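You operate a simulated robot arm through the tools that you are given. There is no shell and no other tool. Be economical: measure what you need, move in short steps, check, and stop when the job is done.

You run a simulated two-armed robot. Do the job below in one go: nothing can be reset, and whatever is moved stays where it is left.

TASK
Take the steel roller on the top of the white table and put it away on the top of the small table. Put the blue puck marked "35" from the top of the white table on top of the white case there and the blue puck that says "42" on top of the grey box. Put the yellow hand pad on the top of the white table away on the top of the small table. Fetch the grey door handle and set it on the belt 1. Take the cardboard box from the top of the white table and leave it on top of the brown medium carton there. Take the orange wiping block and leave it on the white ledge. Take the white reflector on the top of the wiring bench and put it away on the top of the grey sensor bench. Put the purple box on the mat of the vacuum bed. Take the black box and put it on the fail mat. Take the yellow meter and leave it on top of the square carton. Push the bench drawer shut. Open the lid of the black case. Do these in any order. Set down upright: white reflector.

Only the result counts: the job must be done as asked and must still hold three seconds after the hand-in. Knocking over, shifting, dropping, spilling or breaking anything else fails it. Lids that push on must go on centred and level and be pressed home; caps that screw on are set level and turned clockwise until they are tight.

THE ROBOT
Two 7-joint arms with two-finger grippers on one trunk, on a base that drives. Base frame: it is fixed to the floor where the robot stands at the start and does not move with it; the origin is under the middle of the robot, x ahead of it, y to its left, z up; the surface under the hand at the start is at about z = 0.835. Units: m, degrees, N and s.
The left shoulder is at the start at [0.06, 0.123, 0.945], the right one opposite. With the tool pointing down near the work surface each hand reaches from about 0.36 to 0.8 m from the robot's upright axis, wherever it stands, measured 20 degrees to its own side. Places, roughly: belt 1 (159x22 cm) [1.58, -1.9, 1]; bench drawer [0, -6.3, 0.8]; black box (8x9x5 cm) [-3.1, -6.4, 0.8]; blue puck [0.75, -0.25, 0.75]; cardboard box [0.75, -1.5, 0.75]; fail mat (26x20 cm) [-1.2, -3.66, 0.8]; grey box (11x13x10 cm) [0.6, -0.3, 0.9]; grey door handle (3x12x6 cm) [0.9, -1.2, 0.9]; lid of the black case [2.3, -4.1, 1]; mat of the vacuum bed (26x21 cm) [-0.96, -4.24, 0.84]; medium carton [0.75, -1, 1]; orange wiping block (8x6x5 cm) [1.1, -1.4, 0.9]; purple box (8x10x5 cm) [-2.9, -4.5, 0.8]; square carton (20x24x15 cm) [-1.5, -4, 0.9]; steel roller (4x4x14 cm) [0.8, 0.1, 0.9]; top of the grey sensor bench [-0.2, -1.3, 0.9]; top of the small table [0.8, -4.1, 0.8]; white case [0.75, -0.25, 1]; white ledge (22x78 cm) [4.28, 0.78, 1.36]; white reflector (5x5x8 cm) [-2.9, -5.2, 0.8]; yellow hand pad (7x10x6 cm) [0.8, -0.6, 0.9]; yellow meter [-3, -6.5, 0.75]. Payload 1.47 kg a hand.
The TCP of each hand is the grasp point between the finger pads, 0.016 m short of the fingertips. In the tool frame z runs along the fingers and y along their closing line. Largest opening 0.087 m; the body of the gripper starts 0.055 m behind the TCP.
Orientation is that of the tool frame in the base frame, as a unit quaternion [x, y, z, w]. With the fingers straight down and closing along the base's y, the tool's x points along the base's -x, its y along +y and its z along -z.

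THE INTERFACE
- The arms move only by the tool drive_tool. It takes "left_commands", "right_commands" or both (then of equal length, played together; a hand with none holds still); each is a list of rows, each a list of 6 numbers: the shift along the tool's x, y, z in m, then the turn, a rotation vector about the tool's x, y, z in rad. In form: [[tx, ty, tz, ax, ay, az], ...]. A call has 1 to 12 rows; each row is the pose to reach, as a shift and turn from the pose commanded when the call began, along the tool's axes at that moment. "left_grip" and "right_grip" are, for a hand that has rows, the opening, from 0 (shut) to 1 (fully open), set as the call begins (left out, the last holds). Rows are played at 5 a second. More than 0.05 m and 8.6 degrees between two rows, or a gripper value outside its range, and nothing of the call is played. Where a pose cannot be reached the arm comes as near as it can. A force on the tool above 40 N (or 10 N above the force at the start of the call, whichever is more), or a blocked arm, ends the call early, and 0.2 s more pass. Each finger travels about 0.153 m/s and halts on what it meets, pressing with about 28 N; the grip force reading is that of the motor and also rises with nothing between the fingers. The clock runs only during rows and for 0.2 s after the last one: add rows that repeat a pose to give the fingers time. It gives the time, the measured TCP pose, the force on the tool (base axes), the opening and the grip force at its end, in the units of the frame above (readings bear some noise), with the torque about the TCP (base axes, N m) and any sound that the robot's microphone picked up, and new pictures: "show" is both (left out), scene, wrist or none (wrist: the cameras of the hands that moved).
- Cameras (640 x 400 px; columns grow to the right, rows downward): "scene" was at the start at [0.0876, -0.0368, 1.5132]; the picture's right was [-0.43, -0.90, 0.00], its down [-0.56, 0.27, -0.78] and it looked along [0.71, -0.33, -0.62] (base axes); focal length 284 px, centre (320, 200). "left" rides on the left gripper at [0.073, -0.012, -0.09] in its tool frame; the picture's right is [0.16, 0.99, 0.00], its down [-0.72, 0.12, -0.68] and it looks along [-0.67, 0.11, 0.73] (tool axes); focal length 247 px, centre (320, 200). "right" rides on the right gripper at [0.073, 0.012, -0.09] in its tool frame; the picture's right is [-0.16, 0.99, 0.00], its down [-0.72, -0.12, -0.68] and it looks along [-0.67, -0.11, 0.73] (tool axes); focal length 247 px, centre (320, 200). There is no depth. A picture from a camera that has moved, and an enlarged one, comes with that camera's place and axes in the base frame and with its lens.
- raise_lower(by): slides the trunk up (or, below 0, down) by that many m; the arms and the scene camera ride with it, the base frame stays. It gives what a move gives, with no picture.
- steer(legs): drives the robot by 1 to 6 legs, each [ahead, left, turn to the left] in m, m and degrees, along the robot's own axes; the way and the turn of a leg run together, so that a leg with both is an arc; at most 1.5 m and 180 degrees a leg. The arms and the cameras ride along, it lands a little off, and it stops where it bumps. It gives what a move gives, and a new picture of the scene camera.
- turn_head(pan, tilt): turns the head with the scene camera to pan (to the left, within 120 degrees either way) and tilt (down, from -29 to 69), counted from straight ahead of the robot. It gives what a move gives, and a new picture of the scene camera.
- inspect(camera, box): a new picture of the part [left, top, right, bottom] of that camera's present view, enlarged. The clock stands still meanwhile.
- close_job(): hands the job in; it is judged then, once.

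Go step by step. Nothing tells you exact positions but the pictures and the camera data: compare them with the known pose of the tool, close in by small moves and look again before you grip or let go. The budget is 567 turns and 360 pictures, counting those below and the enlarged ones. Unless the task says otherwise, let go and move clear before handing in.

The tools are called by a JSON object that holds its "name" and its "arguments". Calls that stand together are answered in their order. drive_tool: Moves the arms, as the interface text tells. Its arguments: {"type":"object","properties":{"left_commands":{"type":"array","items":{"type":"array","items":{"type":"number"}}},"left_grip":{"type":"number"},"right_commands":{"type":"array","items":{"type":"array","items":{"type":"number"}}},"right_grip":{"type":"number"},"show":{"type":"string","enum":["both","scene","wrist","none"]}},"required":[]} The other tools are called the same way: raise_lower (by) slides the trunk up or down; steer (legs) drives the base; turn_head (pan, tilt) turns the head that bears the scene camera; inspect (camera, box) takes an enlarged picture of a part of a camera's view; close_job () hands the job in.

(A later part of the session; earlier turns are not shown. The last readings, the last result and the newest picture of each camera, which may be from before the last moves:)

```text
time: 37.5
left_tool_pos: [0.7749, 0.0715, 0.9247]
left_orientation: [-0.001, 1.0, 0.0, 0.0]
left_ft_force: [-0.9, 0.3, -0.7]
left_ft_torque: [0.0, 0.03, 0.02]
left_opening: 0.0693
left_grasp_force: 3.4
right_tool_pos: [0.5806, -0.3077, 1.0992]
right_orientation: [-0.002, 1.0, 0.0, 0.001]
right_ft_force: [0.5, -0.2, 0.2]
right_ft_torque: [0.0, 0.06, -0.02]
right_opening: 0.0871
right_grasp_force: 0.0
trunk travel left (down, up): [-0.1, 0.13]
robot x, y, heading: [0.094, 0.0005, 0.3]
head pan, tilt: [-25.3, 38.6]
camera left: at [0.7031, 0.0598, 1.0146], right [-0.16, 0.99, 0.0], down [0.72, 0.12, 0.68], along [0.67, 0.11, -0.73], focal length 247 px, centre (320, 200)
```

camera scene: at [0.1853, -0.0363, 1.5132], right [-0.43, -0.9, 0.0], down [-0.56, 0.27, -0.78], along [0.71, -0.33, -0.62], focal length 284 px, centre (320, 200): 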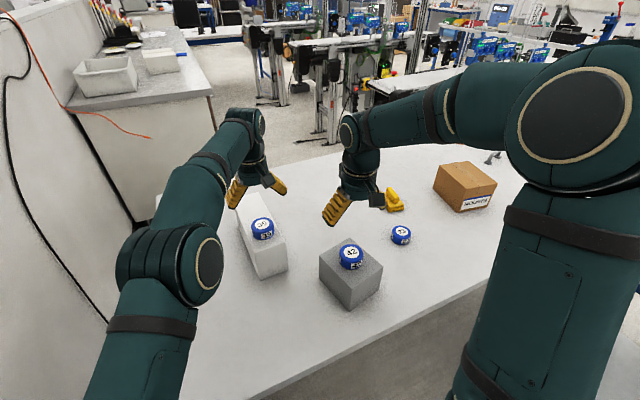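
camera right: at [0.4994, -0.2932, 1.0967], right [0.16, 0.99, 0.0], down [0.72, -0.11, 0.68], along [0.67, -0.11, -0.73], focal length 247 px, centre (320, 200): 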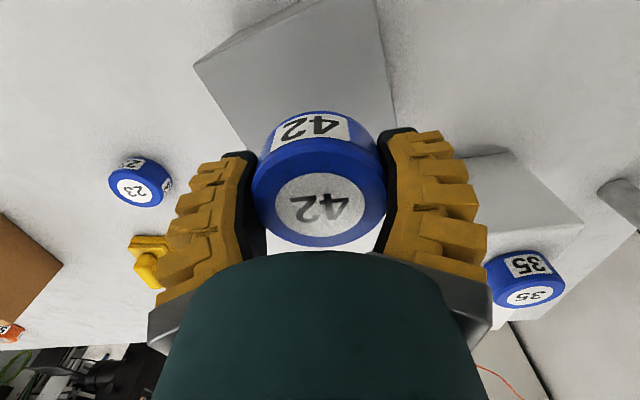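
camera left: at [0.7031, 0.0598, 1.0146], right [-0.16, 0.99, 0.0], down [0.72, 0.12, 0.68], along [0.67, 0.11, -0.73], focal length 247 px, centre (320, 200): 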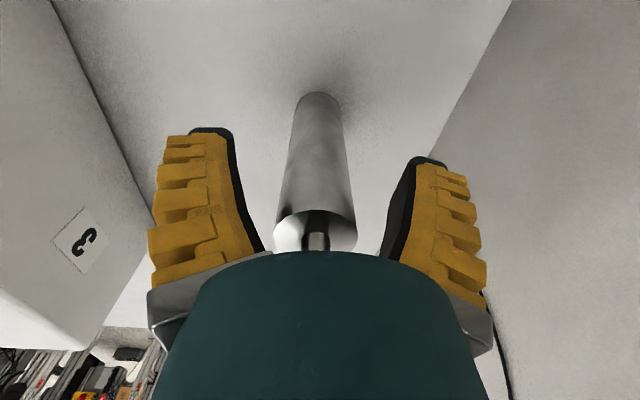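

The roller is between the fingers with no contact. Close and lift slowly.

{"name": "drive_tool", "arguments": {"left_commands": [[0, 0, 0, 0, 0, 0], [0, 0, 0, 0, 0, 0], [0, 0, 0, 0, 0, 0], [0, 0, 0, 0, 0, 0]], "left_grip": 0, "show": "none"}}

{"name": "drive_tool", "arguments": {"left_commands": [[0, 0, -0.005, 0, 0, 0], [0, 0, -0.015, 0, 0, 0], [0, 0, -0.03, 0, 0, 0], [0, 0, -0.045, 0, 0, 0], [0, 0, -0.06, 0, 0, 0], [0, 0, -0.08, 0, 0, 0], [0, 0, -0.1, 0, 0, 0], [0, 0, -0.12, 0, 0, 0], [0, 0, -0.14, 0, 0, 0], [0, 0, -0.16, 0, 0, 0], [0, 0, -0.18, 0, 0, 0], [0, 0, -0.19, 0, 0, 0]], "show": "wrist"}}

```text
time: 38.5
left_tool_pos: [0.7753, 0.0703, 0.927]
left_orientation: [-0.001, 1.0, 0.0, 0.001]
left_ft_force: [1.0, -3.1, 7.7]
left_ft_torque: [-0.01, -0.1, -0.02]
left_opening: 0.0256
left_grasp_force: 27.7
right_tool_pos: [0.5816, -0.3081, 1.0999]
right_orientation: [-0.001, 1.0, 0.0, 0.0]
right_ft_force: [-0.3, -0.3, -0.3]
right_ft_torque: [-0.02, 0.0, -0.03]
right_opening: 0.0872
right_grasp_force: 0.0
trunk travel left (down, up): [-0.1, 0.13]
robot x, y, heading: [0.0982, 0.0038, 0.1]
head pan, tilt: [-25.3, 38.6]
```

```text
time: 41.1
left_tool_pos: [0.7761, 0.0704, 1.1172]
left_orientation: [-0.001, 1.0, -0.001, 0.0]
left_ft_force: [0.6, -0.1, -1.7]
left_ft_torque: [0.01, 0.01, 0.05]
left_opening: 0.0246
left_grasp_force: 28.4
right_tool_pos: [0.5819, -0.3088, 1.0987]
right_orientation: [-0.001, 1.0, 0.0, -0.001]
right_ft_force: [-0.2, 0.0, -0.2]
right_ft_torque: [-0.02, 0.0, -0.02]
right_opening: 0.0869
right_grasp_force: 0.1
trunk travel left (down, up): [-0.1, 0.13]
robot x, y, heading: [0.0994, -0.0018, 0.2]
head pan, tilt: [-25.3, 38.6]
camera left: at [0.7034, 0.0588, 1.2058], right [-0.16, 0.99, 0.0], down [0.72, 0.12, 0.68], along [0.67, 0.11, -0.73], focal length 247 px, centre (320, 200)
```

left: 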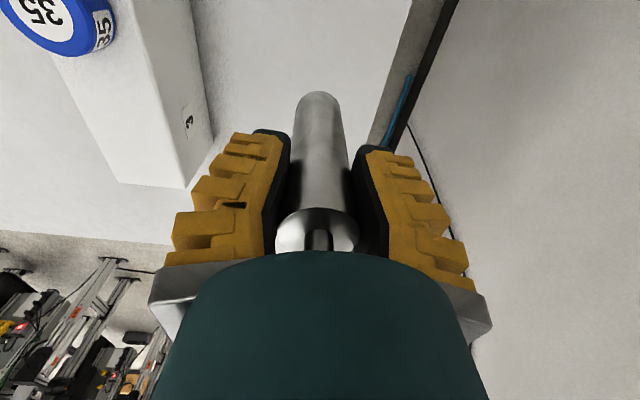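

The roller is held. I raise it a bit more and strafe right 0.35 m toward the yellow pad.

{"name": "drive_tool", "arguments": {"left_commands": [[0, 0, -0.02, 0, 0, 0], [0.02, 0, -0.04, 0, 0, 0], [0.04, 0, -0.06, 0, 0, 0]], "right_commands": [[-0.02, 0, -0.02, 0, 0, 0], [-0.04, 0, -0.04, 0, 0, 0], [-0.04, 0, -0.06, 0, 0, 0]], "show": "none"}}

{"name": "steer", "arguments": {"legs": [[0, -0.35, 0]]}}

```text
time: 41.9
left_tool_pos: [0.7323, 0.0705, 1.1772]
left_orientation: [-0.001, 1.0, -0.001, 0.001]
left_ft_force: [-0.3, 0.3, -1.9]
left_ft_torque: [0.01, -0.03, -0.03]
left_opening: 0.0246
left_grasp_force: 27.4
right_tool_pos: [0.6191, -0.3076, 1.1616]
right_orientation: [-0.001, 1.0, 0.0, 0.0]
right_ft_force: [-0.3, 0.5, -0.3]
right_ft_torque: [0.03, -0.01, -0.03]
right_opening: 0.0868
right_grasp_force: 0.1
trunk travel left (down, up): [-0.1, 0.13]
robot x, y, heading: [0.0977, -0.0016, 0.1]
head pan, tilt: [-25.3, 38.6]
```

```text
time: 45.6
left_tool_pos: [0.7336, -0.281, 1.1757]
left_orientation: [0.001, 1.0, 0.0, 0.0]
left_ft_force: [0.2, 0.6, -1.7]
left_ft_torque: [0.02, -0.01, 0.0]
left_opening: 0.0243
left_grasp_force: 27.5
right_tool_pos: [0.6187, -0.6588, 1.16]
right_orientation: [0.002, 1.0, 0.0, -0.001]
right_ft_force: [0.1, -0.5, -0.2]
right_ft_torque: [0.0, 0.0, -0.04]
right_opening: 0.087
right_grasp_force: 0.1
trunk travel left (down, up): [-0.1, 0.13]
robot x, y, heading: [0.1004, -0.3508, -0.5]
head pan, tilt: [-25.3, 38.6]
camera scene: at [0.1855, -0.386, 1.5131], right [-0.43, -0.9, 0.0], down [-0.56, 0.27, -0.78], along [0.7, -0.34, -0.62], focal length 284 px, centre (320, 200)
```

scene: 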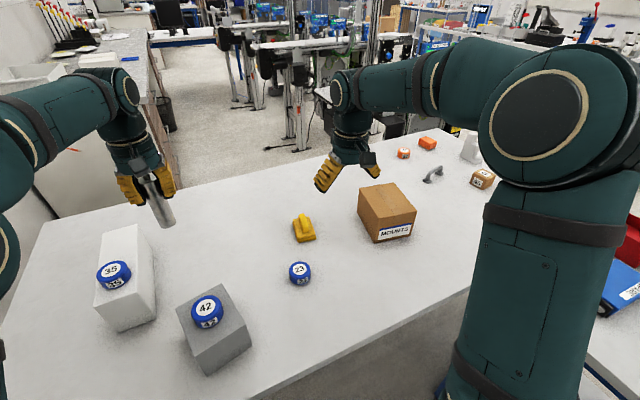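

Pad is visible at the centre. Let me zoom on it and on the far objects.

{"name": "inspect", "arguments": {"camera": "scene", "box": [260, 180, 420, 280]}}

{"name": "inspect", "arguments": {"camera": "scene", "box": [380, 110, 508, 190]}}

```text
4.00 times, centred on (340, 230) of scene
camera zoom: at [0.1855, -0.386, 1.5131], right [-0.43, -0.9, 0.0], down [-0.56, 0.27, -0.78], along [0.7, -0.34, -0.62], focal length 1138 px, centre (240, 80)
```

zoom: 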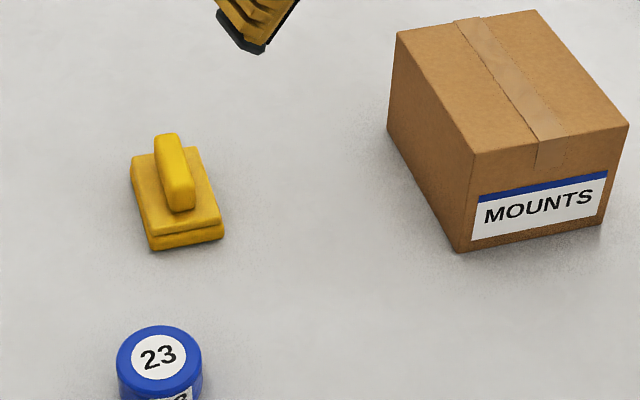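

```text
5.00 times, centred on (444, 150) of scene
camera zoom: at [0.1855, -0.386, 1.5131], right [-0.43, -0.9, 0.0], down [-0.56, 0.27, -0.78], along [0.7, -0.34, -0.62], focal length 1422 px, centre (-300, 450)
```

zoom: 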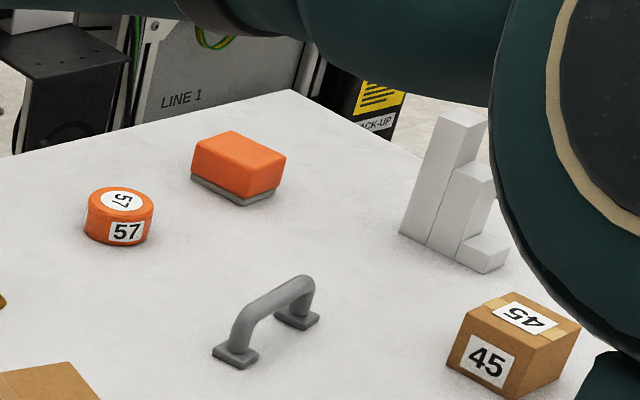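

I move the right hand above the pad's handle at about (0.814,-0.63).

{"name": "drive_tool", "arguments": {"right_commands": [[-0.036, 0.006, 0.02, 0, 0, 0], [-0.072, 0.012, 0.04, 0, 0, 0], [-0.108, 0.018, 0.07, 0, 0, 0], [-0.144, 0.024, 0.1, 0, 0, 0], [-0.17, 0.029, 0.13, 0, 0, 0], [-0.19, 0.029, 0.16, 0, 0, 0], [-0.19, 0.029, 0.16, 0, 0, 0]], "show": "wrist"}}

```text
time: 47.2
left_tool_pos: [0.732, -0.281, 1.1767]
left_orientation: [0.001, 1.0, 0.0, 0.0]
left_ft_force: [-0.2, 0.8, -1.6]
left_ft_torque: [0.01, -0.02, 0.03]
left_opening: 0.0245
left_grasp_force: 27.6
right_tool_pos: [0.8048, -0.6324, 1.0016]
right_orientation: [0.002, 1.0, 0.0, 0.001]
right_ft_force: [-0.3, 0.9, 0.2]
right_ft_torque: [0.01, -0.01, -0.03]
right_opening: 0.0868
right_grasp_force: 0.0
trunk travel left (down, up): [-0.1, 0.13]
robot x, y, heading: [0.0993, -0.349, -0.3]
head pan, tilt: [-25.3, 38.6]
camera right: at [0.7324, -0.6199, 1.0904], right [0.16, 0.99, 0.0], down [0.72, -0.12, 0.68], along [0.67, -0.11, -0.73], focal length 247 px, centre (320, 200)
```

right: 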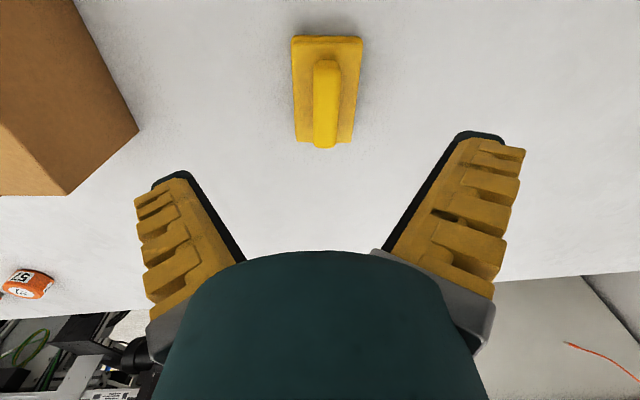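

Handle centre (0.813,-0.629), turned about -10°. I align, descend and grip.

{"name": "drive_tool", "arguments": {"right_commands": [[-0.004, 0.002, 0.03, 0, 0, 0.09], [-0.008, 0.003, 0.06, 0, 0, 0.175], [-0.008, 0.003, 0.09, 0, 0, 0.175], [-0.008, 0.003, 0.119, 0, 0, 0.175], [-0.008, 0.003, 0.119, 0, 0, 0.175]], "right_grip": 0.8, "show": "wrist"}}

```text
time: 48.4
left_tool_pos: [0.7334, -0.282, 1.1766]
left_orientation: [0.002, 1.0, 0.0, 0.0]
left_ft_force: [0.2, -1.0, -2.1]
left_ft_torque: [0.03, 0.04, -0.02]
left_opening: 0.0248
left_grasp_force: 28.1
right_tool_pos: [0.8176, -0.6265, 0.8807]
right_orientation: [0.09, 0.996, 0.0, -0.001]
right_ft_force: [1.1, -0.2, -0.1]
right_ft_torque: [0.01, -0.04, -0.01]
right_opening: 0.0729
right_grasp_force: 2.7
trunk travel left (down, up): [-0.1, 0.13]
robot x, y, heading: [0.0966, -0.3452, -0.3]
head pan, tilt: [-25.3, 38.6]
camera right: at [0.7477, -0.602, 0.9692], right [0.33, 0.94, 0.0], down [0.69, -0.24, 0.68], along [0.64, -0.23, -0.73], focal length 247 px, centre (320, 200)
```

right: 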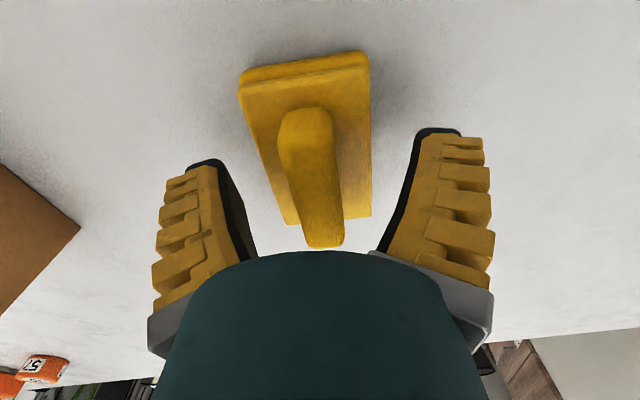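

Aligned with the handle now. Close and lift slowly.

{"name": "drive_tool", "arguments": {"right_commands": [[0, 0, 0, 0, 0, 0], [0, 0, 0, 0, 0, 0], [0, 0, 0, 0, 0, 0], [0, 0, 0, 0, 0, 0]], "right_grip": 0, "show": "none"}}

{"name": "drive_tool", "arguments": {"right_commands": [[0, 0, -0.005, 0, 0, 0], [0, 0, -0.015, 0, 0, 0], [0, 0, -0.03, 0, 0, 0], [0, 0, -0.045, 0, 0, 0], [0, 0, -0.065, 0, 0, 0], [0, 0, -0.085, 0, 0, 0], [0, 0, -0.105, 0, 0, 0], [0, 0, -0.125, 0, 0, 0], [0, 0, -0.145, 0, 0, 0], [0, 0, -0.165, 0, 0, 0], [0, 0, -0.185, 0, 0, 0], [0, 0, -0.19, 0, 0, 0]], "show": "wrist"}}

```text
time: 49.4
left_tool_pos: [0.7336, -0.2806, 1.1762]
left_orientation: [0.002, 1.0, 0.0, 0.0]
left_ft_force: [-0.2, 0.5, -1.9]
left_ft_torque: [0.01, 0.0, -0.02]
left_opening: 0.0246
left_grasp_force: 28.0
right_tool_pos: [0.8172, -0.6274, 0.8811]
right_orientation: [0.09, 0.996, 0.0, 0.001]
right_ft_force: [1.7, -0.8, 7.0]
right_ft_torque: [-0.01, 0.1, -0.07]
right_opening: 0.0139
right_grasp_force: 28.3
trunk travel left (down, up): [-0.1, 0.13]
robot x, y, heading: [0.0982, -0.3468, -0.0]
head pan, tilt: [-25.3, 38.6]
```

```text
time: 52.0
left_tool_pos: [0.7333, -0.2818, 1.1762]
left_orientation: [0.002, 1.0, 0.001, 0.0]
left_ft_force: [0.9, -0.3, -1.9]
left_ft_torque: [0.02, 0.01, 0.01]
left_opening: 0.0245
left_grasp_force: 27.9
right_tool_pos: [0.8164, -0.6278, 1.0714]
right_orientation: [0.089, 0.996, 0.0, -0.001]
right_ft_force: [-0.2, -0.2, -1.4]
right_ft_torque: [0.0, -0.01, 0.01]
right_opening: 0.0116
right_grasp_force: 27.7
trunk travel left (down, up): [-0.1, 0.13]
robot x, y, heading: [0.0988, -0.3459, -0.2]
head pan, tilt: [-25.3, 38.6]
camera right: at [0.7471, -0.6025, 1.1615], right [0.33, 0.94, 0.0], down [0.69, -0.24, 0.68], along [0.64, -0.22, -0.73], focal length 247 px, centre (320, 200)
```

right: 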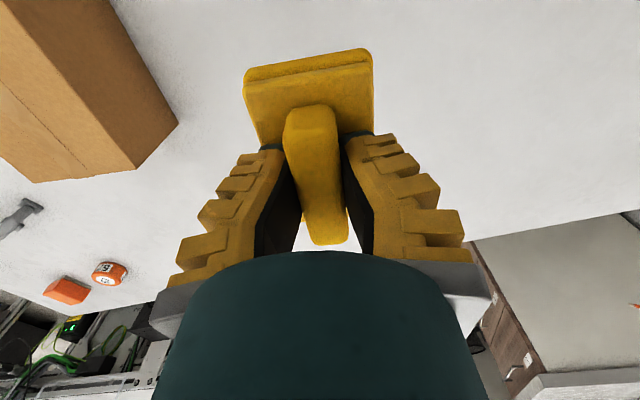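

Both items are held. I back away from the table and then fold the arms in.

{"name": "steer", "arguments": {"legs": [[-0.5, 0, 0]]}}

{"name": "drive_tool", "arguments": {"left_commands": [[0.03, 0, 0, 0, 0, 0], [0.06, 0, 0, 0, 0, 0], [0.09, 0, 0, 0, 0, 0], [0.12, 0, 0, 0, 0, 0], [0.15, 0, 0, 0, 0, 0], [0.18, 0, 0, 0, 0, 0], [0.2, 0, 0, 0, 0, 0]], "right_commands": [[0.03, 0, -0.01, 0, 0, 0], [0.06, 0, -0.02, 0, 0, 0], [0.09, 0, -0.03, 0, 0, 0], [0.12, 0, -0.04, 0, 0, 0], [0.15, 0, -0.05, 0, 0, 0], [0.18, 0, -0.06, 0, 0, 0], [0.21, 0, -0.07, 0, 0, 0]], "show": "none"}}

{"name": "turn_head", "arguments": {"pan": -100, "tilt": 20}}

```text
time: 54.9
left_tool_pos: [0.241, -0.2746, 1.1773]
left_orientation: [-0.005, 1.0, 0.0, 0.0]
left_ft_force: [-0.5, -0.3, -1.5]
left_ft_torque: [0.01, 0.0, 0.01]
left_opening: 0.0244
left_grasp_force: 28.3
right_tool_pos: [0.33, -0.6198, 1.0729]
right_orientation: [0.082, 0.997, 0.0, 0.0]
right_ft_force: [0.2, -0.1, -0.7]
right_ft_torque: [0.0, -0.03, 0.01]
right_opening: 0.0116
right_grasp_force: 28.0
trunk travel left (down, up): [-0.1, 0.13]
robot x, y, heading: [-0.3947, -0.3504, 0.6]
head pan, tilt: [-25.3, 38.6]
camera scene: at [-0.3051, -0.3859, 1.5132], right [-0.42, -0.91, 0.0], down [-0.57, 0.26, -0.78], along [0.71, -0.33, -0.62], focal length 284 px, centre (320, 200)
```

scene: 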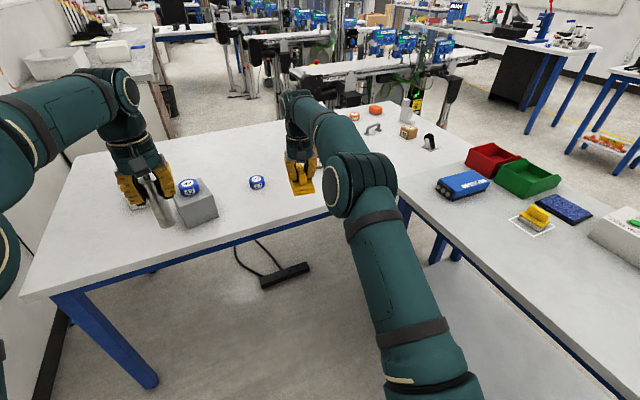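

```text
time: 56.5
left_tool_pos: [0.04, -0.2749, 1.179]
left_orientation: [-0.005, 1.0, 0.0, 0.001]
left_ft_force: [-0.1, 0.1, -1.9]
left_ft_torque: [0.01, -0.02, 0.02]
left_opening: 0.0248
left_grasp_force: 27.5
right_tool_pos: [0.1171, -0.5854, 1.1405]
right_orientation: [0.083, 0.997, 0.001, 0.0]
right_ft_force: [-0.2, -0.8, -0.8]
right_ft_torque: [0.01, -0.01, 0.05]
right_opening: 0.0116
right_grasp_force: 28.1
trunk travel left (down, up): [-0.1, 0.13]
robot x, y, heading: [-0.3943, -0.3502, 0.6]
head pan, tilt: [-25.3, 38.6]
```

```text
time: 57.9
left_tool_pos: [0.0422, -0.2752, 1.1767]
left_orientation: [-0.005, 1.0, -0.001, 0.0]
left_ft_force: [-0.6, 0.0, -1.2]
left_ft_torque: [-0.03, 0.02, 0.02]
left_opening: 0.0249
left_grasp_force: 27.9
right_tool_pos: [0.1201, -0.5854, 1.1397]
right_orientation: [0.083, 0.997, -0.001, 0.0]
right_ft_force: [-0.9, 0.1, 0.0]
right_ft_torque: [0.02, -0.02, -0.02]
right_opening: 0.0117
right_grasp_force: 28.2
trunk travel left (down, up): [-0.1, 0.13]
robot x, y, heading: [-0.3922, -0.3485, 0.5]
head pan, tilt: [-100.0, 20.0]
camera scene: at [-0.3977, -0.4418, 1.5425], right [-0.99, 0.16, 0.0], down [0.06, 0.34, -0.94], along [-0.15, -0.93, -0.34], focal length 284 px, centre (320, 200)
```

scene: 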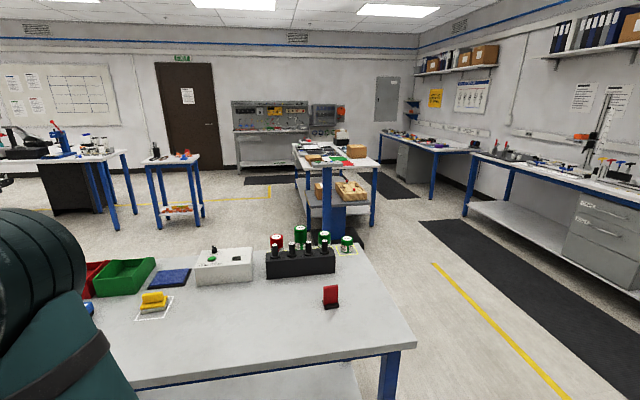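

The sensor bench corner is near (-0.78,-1.03); the small table lies around (0.8,-4.1). I check behind-right before backing.

{"name": "turn_head", "arguments": {"pan": -120, "tilt": 45}}

{"name": "turn_head", "arguments": {"pan": 120, "tilt": 35}}

```text
time: 58.8
left_tool_pos: [0.0421, -0.2743, 1.1773]
left_orientation: [-0.004, 1.0, 0.001, 0.0]
left_ft_force: [0.6, 0.2, -2.3]
left_ft_torque: [-0.01, 0.06, 0.01]
left_opening: 0.0246
left_grasp_force: 27.8
right_tool_pos: [0.1209, -0.5861, 1.1397]
right_orientation: [0.083, 0.997, 0.0, 0.0]
right_ft_force: [-0.3, 0.0, 0.2]
right_ft_torque: [-0.01, 0.01, 0.01]
right_opening: 0.0114
right_grasp_force: 28.1
trunk travel left (down, up): [-0.1, 0.13]
robot x, y, heading: [-0.3936, -0.3508, 0.6]
head pan, tilt: [-120.0, 45.0]
camera scene: at [-0.4225, -0.4208, 1.5039], right [-0.87, 0.49, 0.0], down [0.35, 0.62, -0.71], along [-0.35, -0.62, -0.71], focal length 284 px, centre (320, 200)
```

scene: 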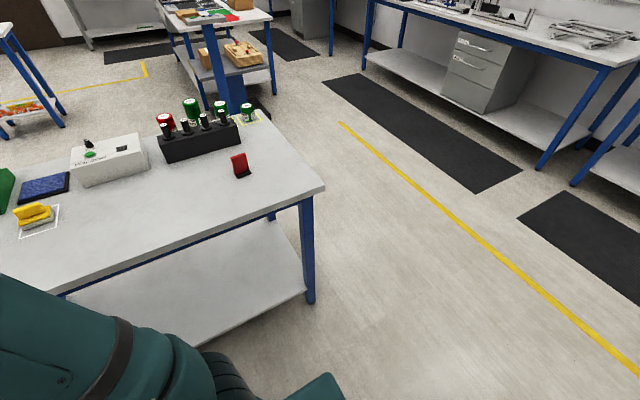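

```text
time: 62.2
left_tool_pos: [0.0425, -0.2742, 1.1772]
left_orientation: [-0.004, 1.0, 0.0, -0.001]
left_ft_force: [-0.2, 0.3, -2.6]
left_ft_torque: [-0.02, 0.0, 0.0]
left_opening: 0.0243
left_grasp_force: 28.2
right_tool_pos: [0.12, -0.5861, 1.1398]
right_orientation: [0.082, 0.997, 0.0, 0.0]
right_ft_force: [-0.1, 0.0, -1.6]
right_ft_torque: [-0.01, -0.03, 0.01]
right_opening: 0.0115
right_grasp_force: 27.9
trunk travel left (down, up): [-0.1, 0.13]
robot x, y, heading: [-0.3931, -0.3501, 0.6]
head pan, tilt: [120.0, 35.0]
camera scene: at [-0.4273, -0.2741, 1.5187], right [0.86, 0.51, 0.0], down [0.29, -0.49, -0.82], along [-0.42, 0.71, -0.57], focal length 284 px, centre (320, 200)
```

scene: 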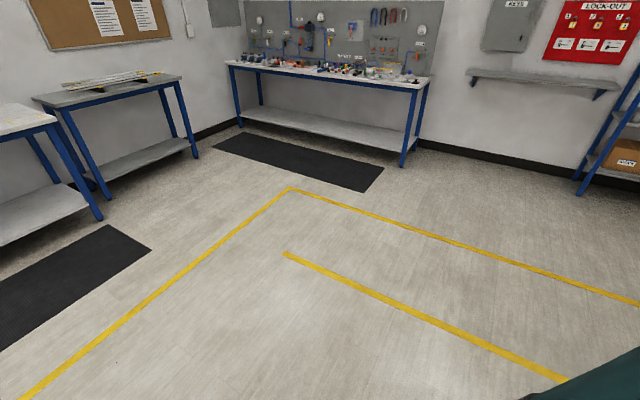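

Floor behind is clear. I back out, turn right 90°, and drive toward the small table.

{"name": "steer", "arguments": {"legs": [[-1.0, 0, 0], [0, 0, -90], [1.1, 0, 0], [1.1, 0, 0], [0, 1.1, 0], [0, 1.05, 0]]}}

{"name": "turn_head", "arguments": {"pan": 0, "tilt": 30}}

```text
time: 100.4
left_tool_pos: [0.8491, -2.9187, 1.1783]
left_orientation: [0.706, 0.709, 0.0, 0.0]
left_ft_force: [-0.1, -0.2, -2.0]
left_ft_torque: [0.01, -0.03, 0.01]
left_opening: 0.0245
left_grasp_force: 28.0
right_tool_pos: [0.5375, -2.9944, 1.1404]
right_orientation: [0.765, 0.645, 0.0, -0.001]
right_ft_force: [0.5, 0.8, -0.1]
right_ft_torque: [0.01, 0.05, -0.03]
right_opening: 0.0113
right_grasp_force: 28.2
trunk travel left (down, up): [-0.1, 0.13]
robot x, y, heading: [0.7777, -2.4824, -89.8]
head pan, tilt: [120.0, 35.0]
camera scene: at [0.8524, -2.4494, 1.5187], right [0.5, -0.86, 0.0], down [-0.5, -0.29, -0.82], along [0.71, 0.41, -0.57], focal length 284 px, centre (320, 200)
```

scene: 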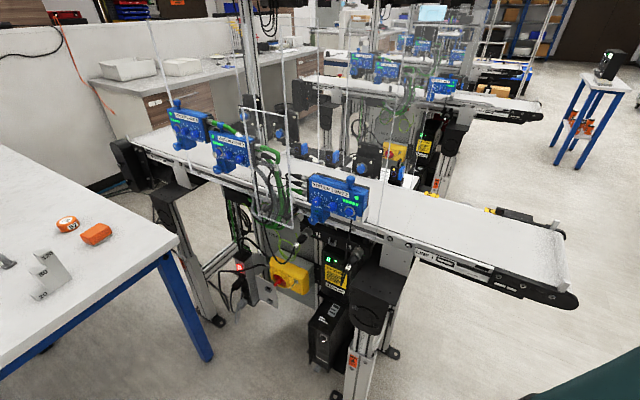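

```text
time: 102.4
left_tool_pos: [0.849, -2.9186, 1.1797]
left_orientation: [0.706, 0.708, 0.0, 0.0]
left_ft_force: [0.6, -0.4, -2.4]
left_ft_torque: [-0.02, -0.02, -0.01]
left_opening: 0.0247
left_grasp_force: 28.1
right_tool_pos: [0.5369, -2.9938, 1.1399]
right_orientation: [0.765, 0.644, 0.0, 0.0]
right_ft_force: [-1.2, 1.1, -0.3]
right_ft_torque: [-0.01, 0.04, 0.0]
right_opening: 0.0116
right_grasp_force: 28.0
trunk travel left (down, up): [-0.1, 0.13]
robot x, y, heading: [0.7757, -2.4837, -89.7]
head pan, tilt: [0.0, 30.0]
camera scene: at [0.7765, -2.5842, 1.5265], right [-1.0, 0.0, 0.0], down [0.0, 0.5, -0.87], along [0.0, -0.87, -0.5], focal length 284 px, centre (320, 200)
```

scene: 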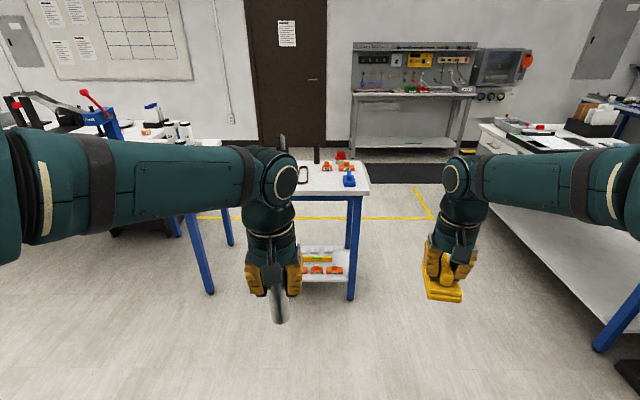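

The small table is straight ahead, slightly left, with some items on it. I drive 0.7 m closer and look down.

{"name": "steer", "arguments": {"legs": [[0.7, 0.1, 0]]}}

{"name": "turn_head", "arguments": {"pan": 0, "tilt": 45}}

```text
time: 106.3
left_tool_pos: [0.9572, -3.6184, 1.1787]
left_orientation: [0.704, 0.71, 0.0, 0.0]
left_ft_force: [-0.4, 0.5, -1.6]
left_ft_torque: [0.03, -0.01, -0.05]
left_opening: 0.0247
left_grasp_force: 28.3
right_tool_pos: [0.6459, -3.6946, 1.1392]
right_orientation: [0.763, 0.646, 0.0, 0.0]
right_ft_force: [-0.1, 0.8, -0.7]
right_ft_torque: [-0.01, 0.0, 0.02]
right_opening: 0.0113
right_grasp_force: 27.8
trunk travel left (down, up): [-0.1, 0.13]
robot x, y, heading: [0.884, -3.1819, -89.7]
head pan, tilt: [0.0, 30.0]
camera scene: at [0.8829, -3.2845, 1.5264], right [-1.0, -0.01, 0.0], down [0.0, 0.5, -0.87], along [0.01, -0.87, -0.5], focal length 284 px, centre (320, 200)
```

scene: 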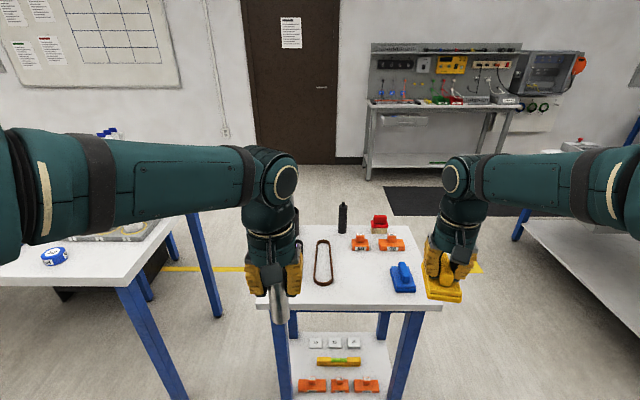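

```text
time: 107.0
left_tool_pos: [0.9582, -3.6183, 1.1774]
left_orientation: [0.704, 0.71, 0.0, 0.0]
left_ft_force: [0.6, 0.1, -0.8]
left_ft_torque: [0.01, -0.02, -0.03]
left_opening: 0.0245
left_grasp_force: 27.7
right_tool_pos: [0.6462, -3.6952, 1.1391]
right_orientation: [0.763, 0.646, 0.0, 0.0]
right_ft_force: [0.1, 0.5, -0.1]
right_ft_torque: [0.0, 0.01, -0.01]
right_opening: 0.0118
right_grasp_force: 28.7
trunk travel left (down, up): [-0.1, 0.13]
robot x, y, heading: [0.8824, -3.1831, -89.4]
head pan, tilt: [0.0, 45.0]
camera scene: at [0.8828, -3.2748, 1.5039], right [-1.0, -0.01, 0.0], down [-0.01, 0.71, -0.71], along [0.01, -0.71, -0.71], focal length 284 px, centre (320, 200)
```

scene: 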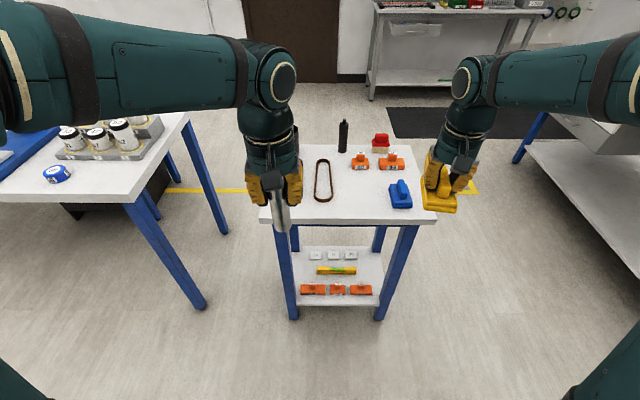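

I check what lies beneath each hand with the wrist cameras.

{"name": "inspect", "arguments": {"camera": "left", "box": [0, 0, 640, 400]}}

{"name": "inspect", "arguments": {"camera": "right", "box": [0, 0, 640, 400]}}

```text
1.00 times, centred on (320, 200) of left (not enlarged: the box is as wide or as high as the picture)
camera zoom: at [0.9453, -3.5444, 1.2674], right [0.99, 0.17, 0.0], down [0.12, -0.72, 0.68], along [0.11, -0.67, -0.73], focal length 247 px, centre (320, 200)
```

zoom: 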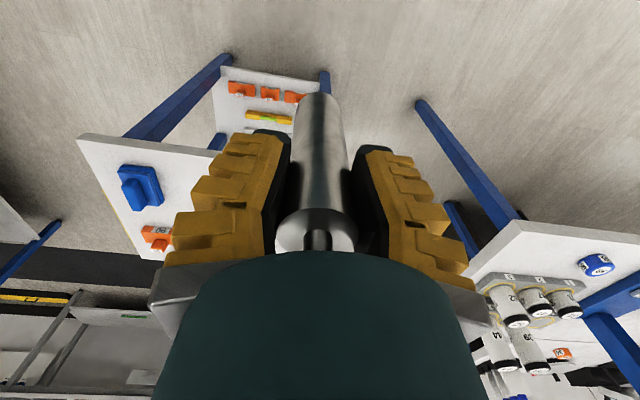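

```text
1.00 times, centred on (320, 200) of right (not enlarged: the box is as wide or as high as the picture)
camera zoom: at [0.6696, -3.6245, 1.2289], right [0.95, -0.32, 0.0], down [-0.23, -0.69, 0.68], along [-0.22, -0.64, -0.73], focal length 247 px, centre (320, 200)
```

zoom: 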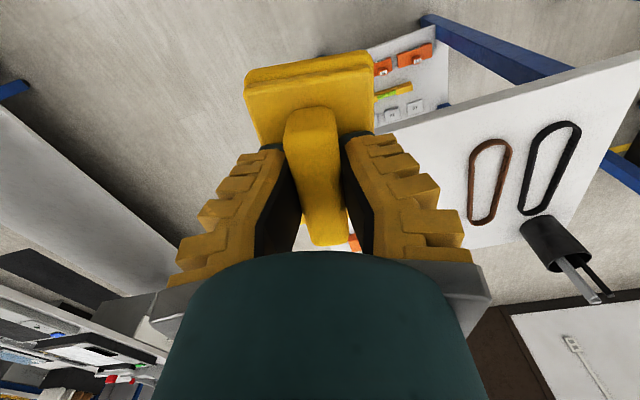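

Table height looks ≈0.84; free space is at its front centre (x 0.66–0.84, y −3.87…−4.07). I drive in 0.25 m and 0.1 m right.

{"name": "steer", "arguments": {"legs": [[0.25, -0.1, 0]]}}

```text
time: 108.9
left_tool_pos: [0.857, -3.8643, 1.1767]
left_orientation: [0.704, 0.71, 0.001, -0.001]
left_ft_force: [-0.5, -0.6, -2.3]
left_ft_torque: [0.02, -0.02, -0.01]
left_opening: 0.0246
left_grasp_force: 27.9
right_tool_pos: [0.5471, -3.9413, 1.1387]
right_orientation: [0.764, 0.645, 0.0, 0.0]
right_ft_force: [0.1, -0.7, -1.0]
right_ft_torque: [0.0, 0.0, 0.02]
right_opening: 0.0115
right_grasp_force: 28.2
trunk travel left (down, up): [-0.1, 0.13]
robot x, y, heading: [0.7823, -3.4285, -89.7]
head pan, tilt: [0.0, 45.0]
camera scene: at [0.7844, -3.5223, 1.5038], right [-1.0, -0.01, 0.0], down [0.0, 0.71, -0.71], along [0.0, -0.71, -0.71], focal length 284 px, centre (320, 200)
```

scene: 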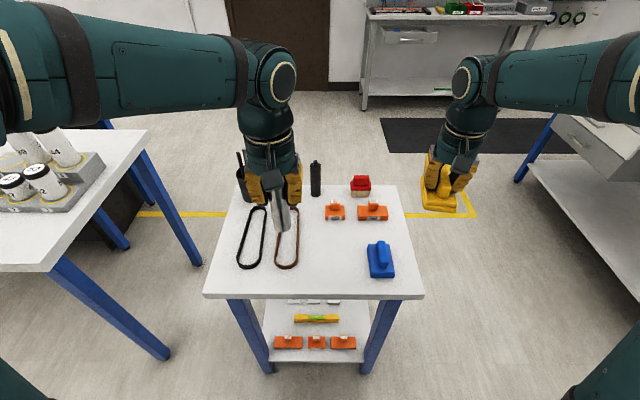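

I shift the left hand over the roller spot at (0.80,-4.03).

{"name": "drive_tool", "arguments": {"left_commands": [[-0.01, -0.004, 0, 0, 0, 0], [-0.03, -0.012, 0, 0, 0, 0], [-0.05, -0.02, 0, 0, 0, 0], [-0.07, -0.028, 0, 0, 0, 0], [-0.09, -0.036, 0, 0, 0, 0], [-0.11, -0.044, 0, 0, 0, 0], [-0.13, -0.05, 0, 0, 0, 0], [-0.15, -0.055, 0, 0, 0, 0], [-0.166, -0.057, 0, 0, 0, 0], [-0.166, -0.057, 0.02, 0, 0, 0], [-0.166, -0.057, 0.04, 0, 0, 0], [-0.166, -0.057, 0.06, 0, 0, 0]], "show": "both"}}

```text
time: 111.5
left_tool_pos: [0.802, -4.0295, 1.1165]
left_orientation: [0.705, 0.709, 0.001, 0.0]
left_ft_force: [-0.2, 0.2, -1.9]
left_ft_torque: [0.01, -0.01, -0.02]
left_opening: 0.0242
left_grasp_force: 28.0
right_tool_pos: [0.5462, -3.9405, 1.1402]
right_orientation: [0.765, 0.644, -0.001, 0.0]
right_ft_force: [-1.0, 1.1, -0.9]
right_ft_torque: [0.01, 0.0, 0.01]
right_opening: 0.0116
right_grasp_force: 28.1
trunk travel left (down, up): [-0.1, 0.13]
robot x, y, heading: [0.7845, -3.4274, -89.5]
head pan, tilt: [0.0, 45.0]
camera scene: at [0.7848, -3.5216, 1.5038], right [-1.0, -0.01, 0.0], down [0.0, 0.71, -0.71], along [0.0, -0.71, -0.71], focal length 284 px, centre (320, 200)
camera left: at [0.791, -3.9573, 1.2056], right [0.99, 0.16, 0.0], down [0.12, -0.72, 0.68], along [0.11, -0.67, -0.73], focal length 247 px, centre (320, 200)
```

scene: 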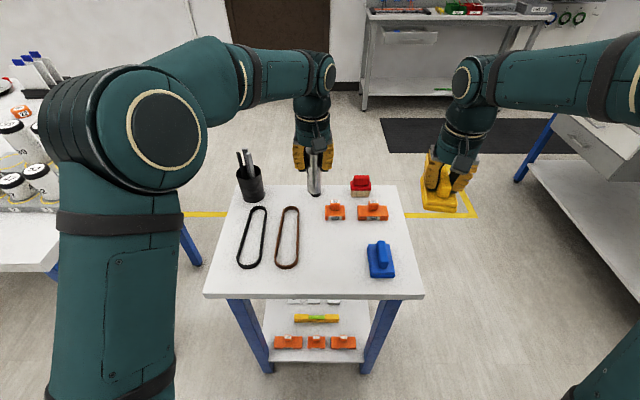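
left: 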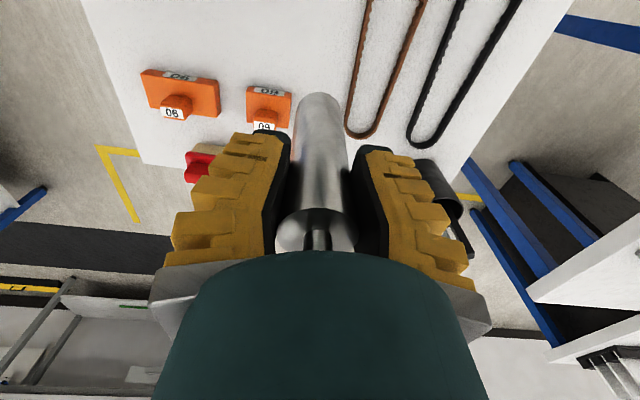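

Clear below. I descend slowly toward the table.

{"name": "drive_tool", "arguments": {"left_commands": [[0, 0, 0.01, 0, 0, 0], [0, 0, 0.03, 0, 0, 0], [0, 0, 0.05, 0, 0, 0], [0, 0, 0.07, 0, 0, 0], [0, 0, 0.09, 0, 0, 0], [0, 0, 0.11, 0, 0, 0], [0, 0, 0.13, 0, 0, 0], [0, 0, 0.145, 0, 0, 0], [0, 0, 0.155, 0, 0, 0], [0, 0, 0.163, 0, 0, 0], [0, 0, 0.168, 0, 0, 0], [0, 0, 0.168, 0, 0, 0]], "show": "wrist"}}

```text
time: 114.1
left_tool_pos: [0.8028, -4.0327, 0.9496]
left_orientation: [0.704, 0.71, 0.0, 0.0]
left_ft_force: [0.0, 0.0, -2.1]
left_ft_torque: [0.0, -0.03, 0.01]
left_opening: 0.0245
left_grasp_force: 28.0
right_tool_pos: [0.5475, -3.9398, 1.1401]
right_orientation: [0.764, 0.645, 0.0, 0.0]
right_ft_force: [-0.4, 0.2, -1.2]
right_ft_torque: [0.02, 0.01, -0.01]
right_opening: 0.0115
right_grasp_force: 28.5
trunk travel left (down, up): [-0.1, 0.13]
robot x, y, heading: [0.7797, -3.4291, -89.5]
head pan, tilt: [0.0, 45.0]
camera left: at [0.7917, -3.9587, 1.0407], right [0.99, 0.16, 0.0], down [0.12, -0.72, 0.68], along [0.11, -0.67, -0.73], focal length 247 px, centre (320, 200)
```

left: 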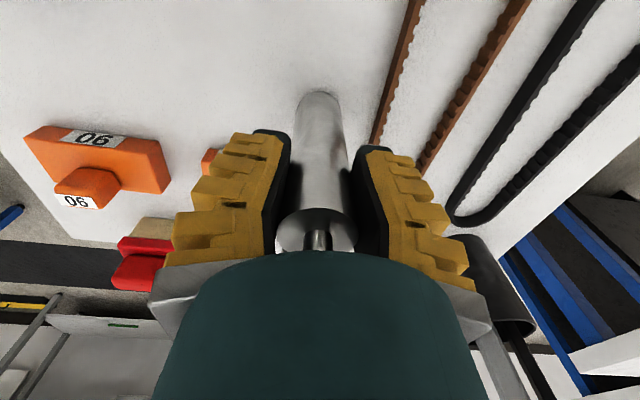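

{"name": "drive_tool", "arguments": {"left_commands": [[0, 0, 0.003, 0, 0, 0], [0, 0, 0.006, 0, 0, 0], [0, 0, 0.009, 0, 0, 0], [0, 0, 0.012, 0, 0, 0]], "show": "none"}}

```text
time: 115.1
left_tool_pos: [0.8023, -4.0331, 0.9408]
left_orientation: [0.705, 0.71, -0.003, 0.001]
left_ft_force: [0.7, -2.5, 15.8]
left_ft_torque: [-0.12, -0.01, 0.0]
left_opening: 0.0284
left_grasp_force: 28.2
right_tool_pos: [0.5479, -3.9405, 1.1409]
right_orientation: [0.764, 0.645, -0.001, 0.0]
right_ft_force: [1.0, 0.5, -0.5]
right_ft_torque: [0.0, 0.0, -0.03]
right_opening: 0.0115
right_grasp_force: 28.4
trunk travel left (down, up): [-0.1, 0.13]
robot x, y, heading: [0.785, -3.4306, -89.7]
head pan, tilt: [0.0, 45.0]
```

Contact. Ease off, release gently and rise.

{"name": "drive_tool", "arguments": {"left_commands": [[0, 0, -0.002, 0, 0, 0]], "show": "none"}}

{"name": "drive_tool", "arguments": {"left_commands": [[0, 0, 0, 0, 0, 0], [0, 0, 0, 0, 0, 0], [0, 0, 0, 0, 0, 0], [0, 0, -0.015, 0, 0, 0], [0, 0, -0.04, 0, 0, 0], [0, 0, -0.08, 0, 0, 0], [0, 0, -0.12, 0, 0, 0], [0, 0, -0.16, 0, 0, 0], [0, 0, -0.2, 0, 0, 0]], "left_grip": 0.6, "show": "both"}}

```text
time: 115.5
left_tool_pos: [0.8023, -4.0312, 0.9409]
left_orientation: [0.705, 0.709, -0.001, 0.001]
left_ft_force: [-1.7, -4.5, 12.4]
left_ft_torque: [-0.37, 0.04, -0.04]
left_opening: 0.0272
left_grasp_force: 28.1
right_tool_pos: [0.5462, -3.9407, 1.1399]
right_orientation: [0.764, 0.645, 0.0, 0.0]
right_ft_force: [-0.5, 0.7, 0.1]
right_ft_torque: [0.01, 0.02, -0.02]
right_opening: 0.0112
right_grasp_force: 28.1
trunk travel left (down, up): [-0.1, 0.13]
robot x, y, heading: [0.7822, -3.4278, -89.7]
head pan, tilt: [0.0, 45.0]
```

```text
time: 117.5
left_tool_pos: [0.8013, -4.0266, 1.1432]
left_orientation: [0.705, 0.709, 0.0, 0.0]
left_ft_force: [-0.3, 0.3, -0.1]
left_ft_torque: [-0.01, 0.04, -0.01]
left_opening: 0.0576
left_grasp_force: 3.4
right_tool_pos: [0.5465, -3.9399, 1.1397]
right_orientation: [0.765, 0.645, 0.0, 0.0]
right_ft_force: [-0.4, 0.6, -1.6]
right_ft_torque: [0.04, 0.0, -0.03]
right_opening: 0.0112
right_grasp_force: 28.1
trunk travel left (down, up): [-0.1, 0.13]
robot x, y, heading: [0.7843, -3.4311, -89.9]
head pan, tilt: [0.0, 45.0]
camera scene: at [0.7847, -3.5207, 1.5039], right [-1.0, -0.01, 0.0], down [0.0, 0.71, -0.71], along [0.0, -0.71, -0.71], focal length 284 px, centre (320, 200)
camera left: at [0.7899, -3.9531, 1.2311], right [0.99, 0.16, 0.0], down [0.12, -0.72, 0.68], along [0.11, -0.67, -0.73], focal length 247 px, centre (320, 200)
```

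scene: 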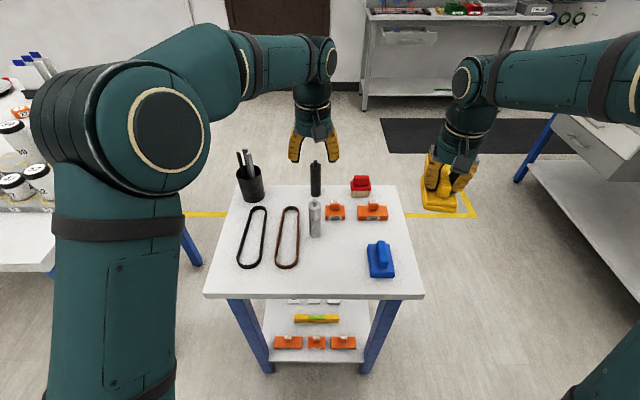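
left: 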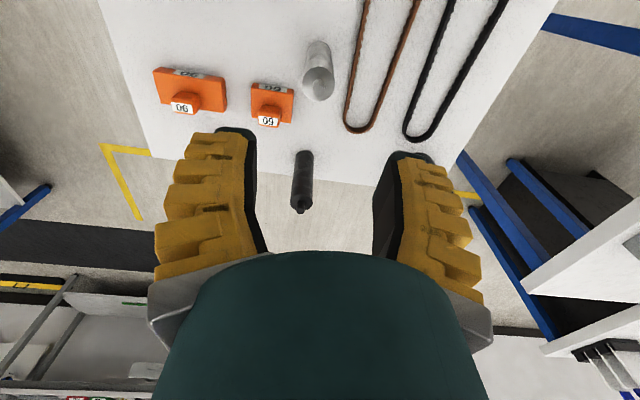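

Roller stands on the small table. Now the left hand withdraws and the right hand brings the pad over (0.72,-3.925), unyawed.

{"name": "drive_tool", "arguments": {"left_commands": [[0.02, 0.01, -0.01, 0, 0, 0], [0.05, 0.03, -0.02, 0, 0, 0], [0.08, 0.05, -0.03, 0, 0, 0], [0.11, 0.07, -0.04, 0, 0, 0], [0.14, 0.09, -0.04, 0, 0, 0], [0.16, 0.11, -0.04, 0, 0, 0], [0.16, 0.13, -0.04, 0, 0, 0], [0.16, 0.13, -0.04, 0, 0, 0], [0.16, 0.13, -0.04, 0, 0, 0], [0.16, 0.13, -0.04, 0, 0, 0]], "right_commands": [[0, 0, 0, 0, 0, -0.02], [0.004, 0.018, 0, 0, 0, -0.04], [0.009, 0.037, 0, 0, 0, -0.06], [0.014, 0.056, 0, 0, 0, -0.08], [0.019, 0.075, 0, 0, 0, -0.1], [0.024, 0.094, 0, 0, 0, -0.12], [0.029, 0.113, 0, 0, 0, -0.14], [0.034, 0.132, 0, 0, 0, -0.16], [0.039, 0.151, 0.0, 0, 0, -0.17], [0.043, 0.168, 0.0, 0, 0, -0.17]], "show": "both"}}

```text
time: 119.7
left_tool_pos: [0.9296, -3.8726, 1.1819]
left_orientation: [0.705, 0.709, 0.0, 0.001]
left_ft_force: [-0.7, -0.9, -0.3]
left_ft_torque: [0.01, -0.02, 0.02]
left_opening: 0.0573
left_grasp_force: 3.9
right_tool_pos: [0.7198, -3.9271, 1.1391]
right_orientation: [0.706, 0.708, 0.001, 0.0]
right_ft_force: [-0.8, -0.5, 0.3]
right_ft_torque: [0.0, -0.01, -0.01]
right_opening: 0.0112
right_grasp_force: 28.1
trunk travel left (down, up): [-0.1, 0.13]
robot x, y, heading: [0.7844, -3.4309, -89.5]
head pan, tilt: [0.0, 45.0]
camera scene: at [0.7852, -3.5213, 1.5039], right [-1.0, -0.01, 0.0], down [0.0, 0.71, -0.71], along [0.0, -0.71, -0.71], focal length 284 px, centre (320, 200)
camera right: at [0.7311, -3.8538, 1.2291], right [0.99, -0.16, 0.0], down [-0.11, -0.72, 0.68], along [-0.11, -0.67, -0.73], focal length 247 px, centre (320, 200)
camera left: at [0.9189, -3.7982, 1.271], right [0.99, 0.16, 0.0], down [0.12, -0.72, 0.68], along [0.11, -0.67, -0.73], focal length 247 px, centre (320, 200)
```

scene: 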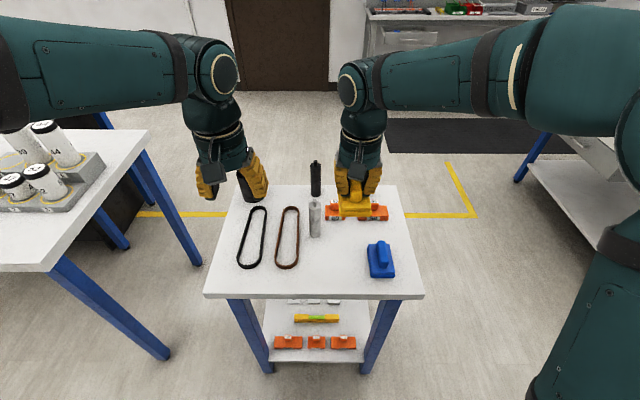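
right: 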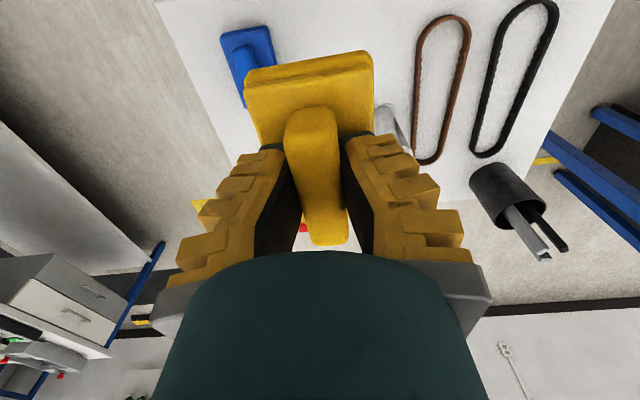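
left: 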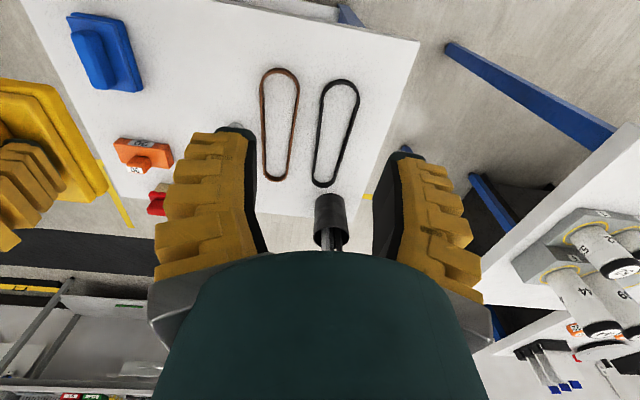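

Lower the pad slowly to just above the table.

{"name": "drive_tool", "arguments": {"right_commands": [[-0.005, 0, 0.01, 0, 0, 0], [-0.01, 0, 0.03, 0, 0, 0], [-0.012, 0, 0.055, 0, 0, 0], [-0.012, 0, 0.08, 0, 0, 0], [-0.012, 0, 0.105, 0, 0, 0], [-0.012, 0, 0.13, 0, 0, 0], [-0.012, 0, 0.155, 0, 0, 0], [-0.012, 0, 0.18, 0, 0, 0], [-0.012, 0, 0.2, 0, 0, 0], [-0.012, 0, 0.215, 0, 0, 0], [-0.012, 0, 0.226, 0, 0, 0], [-0.012, 0, 0.23, 0, 0, 0]], "show": "wrist"}}

```text
time: 122.3
left_tool_pos: [0.931, -3.8718, 1.1819]
left_orientation: [0.705, 0.709, 0.001, 0.0]
left_ft_force: [0.1, 0.0, -0.5]
left_ft_torque: [0.0, 0.0, -0.01]
left_opening: 0.0573
left_grasp_force: 3.8
right_tool_pos: [0.7206, -3.9388, 0.9104]
right_orientation: [0.707, 0.707, 0.001, 0.0]
right_ft_force: [-0.9, 0.2, -0.9]
right_ft_torque: [-0.02, -0.01, 0.02]
right_opening: 0.0114
right_grasp_force: 28.5
trunk travel left (down, up): [-0.1, 0.13]
robot x, y, heading: [0.7822, -3.4243, -89.6]
head pan, tilt: [0.0, 45.0]
camera right: at [0.7313, -3.8662, 0.9996], right [0.99, -0.16, 0.0], down [-0.11, -0.72, 0.68], along [-0.11, -0.67, -0.73], focal length 247 px, centre (320, 200)
```

right: 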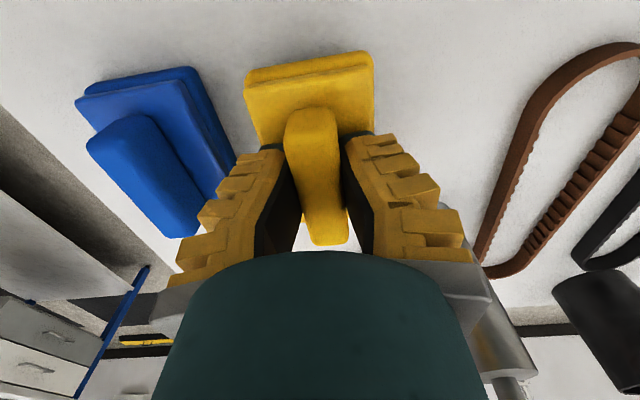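

{"name": "drive_tool", "arguments": {"right_commands": [[0, 0, 0.003, 0, 0, 0], [0, 0, 0.006, 0, 0, 0], [0, 0, 0.009, 0, 0, 0], [0, 0, 0.012, 0, 0, 0], [0, 0, 0.015, 0, 0, 0]], "show": "none"}}

```text
time: 123.5
left_tool_pos: [0.9294, -3.8711, 1.1827]
left_orientation: [0.705, 0.709, 0.0, 0.0]
left_ft_force: [-0.1, -0.2, -1.0]
left_ft_torque: [-0.02, -0.01, -0.02]
left_opening: 0.0575
left_grasp_force: 3.8
right_tool_pos: [0.7197, -3.9389, 0.8947]
right_orientation: [0.706, 0.708, 0.0, 0.002]
right_ft_force: [-2.6, 1.7, 12.8]
right_ft_torque: [-0.23, 0.01, 0.01]
right_opening: 0.0161
right_grasp_force: 27.9
trunk travel left (down, up): [-0.1, 0.13]
robot x, y, heading: [0.7874, -3.4278, -89.7]
head pan, tilt: [0.0, 45.0]
```

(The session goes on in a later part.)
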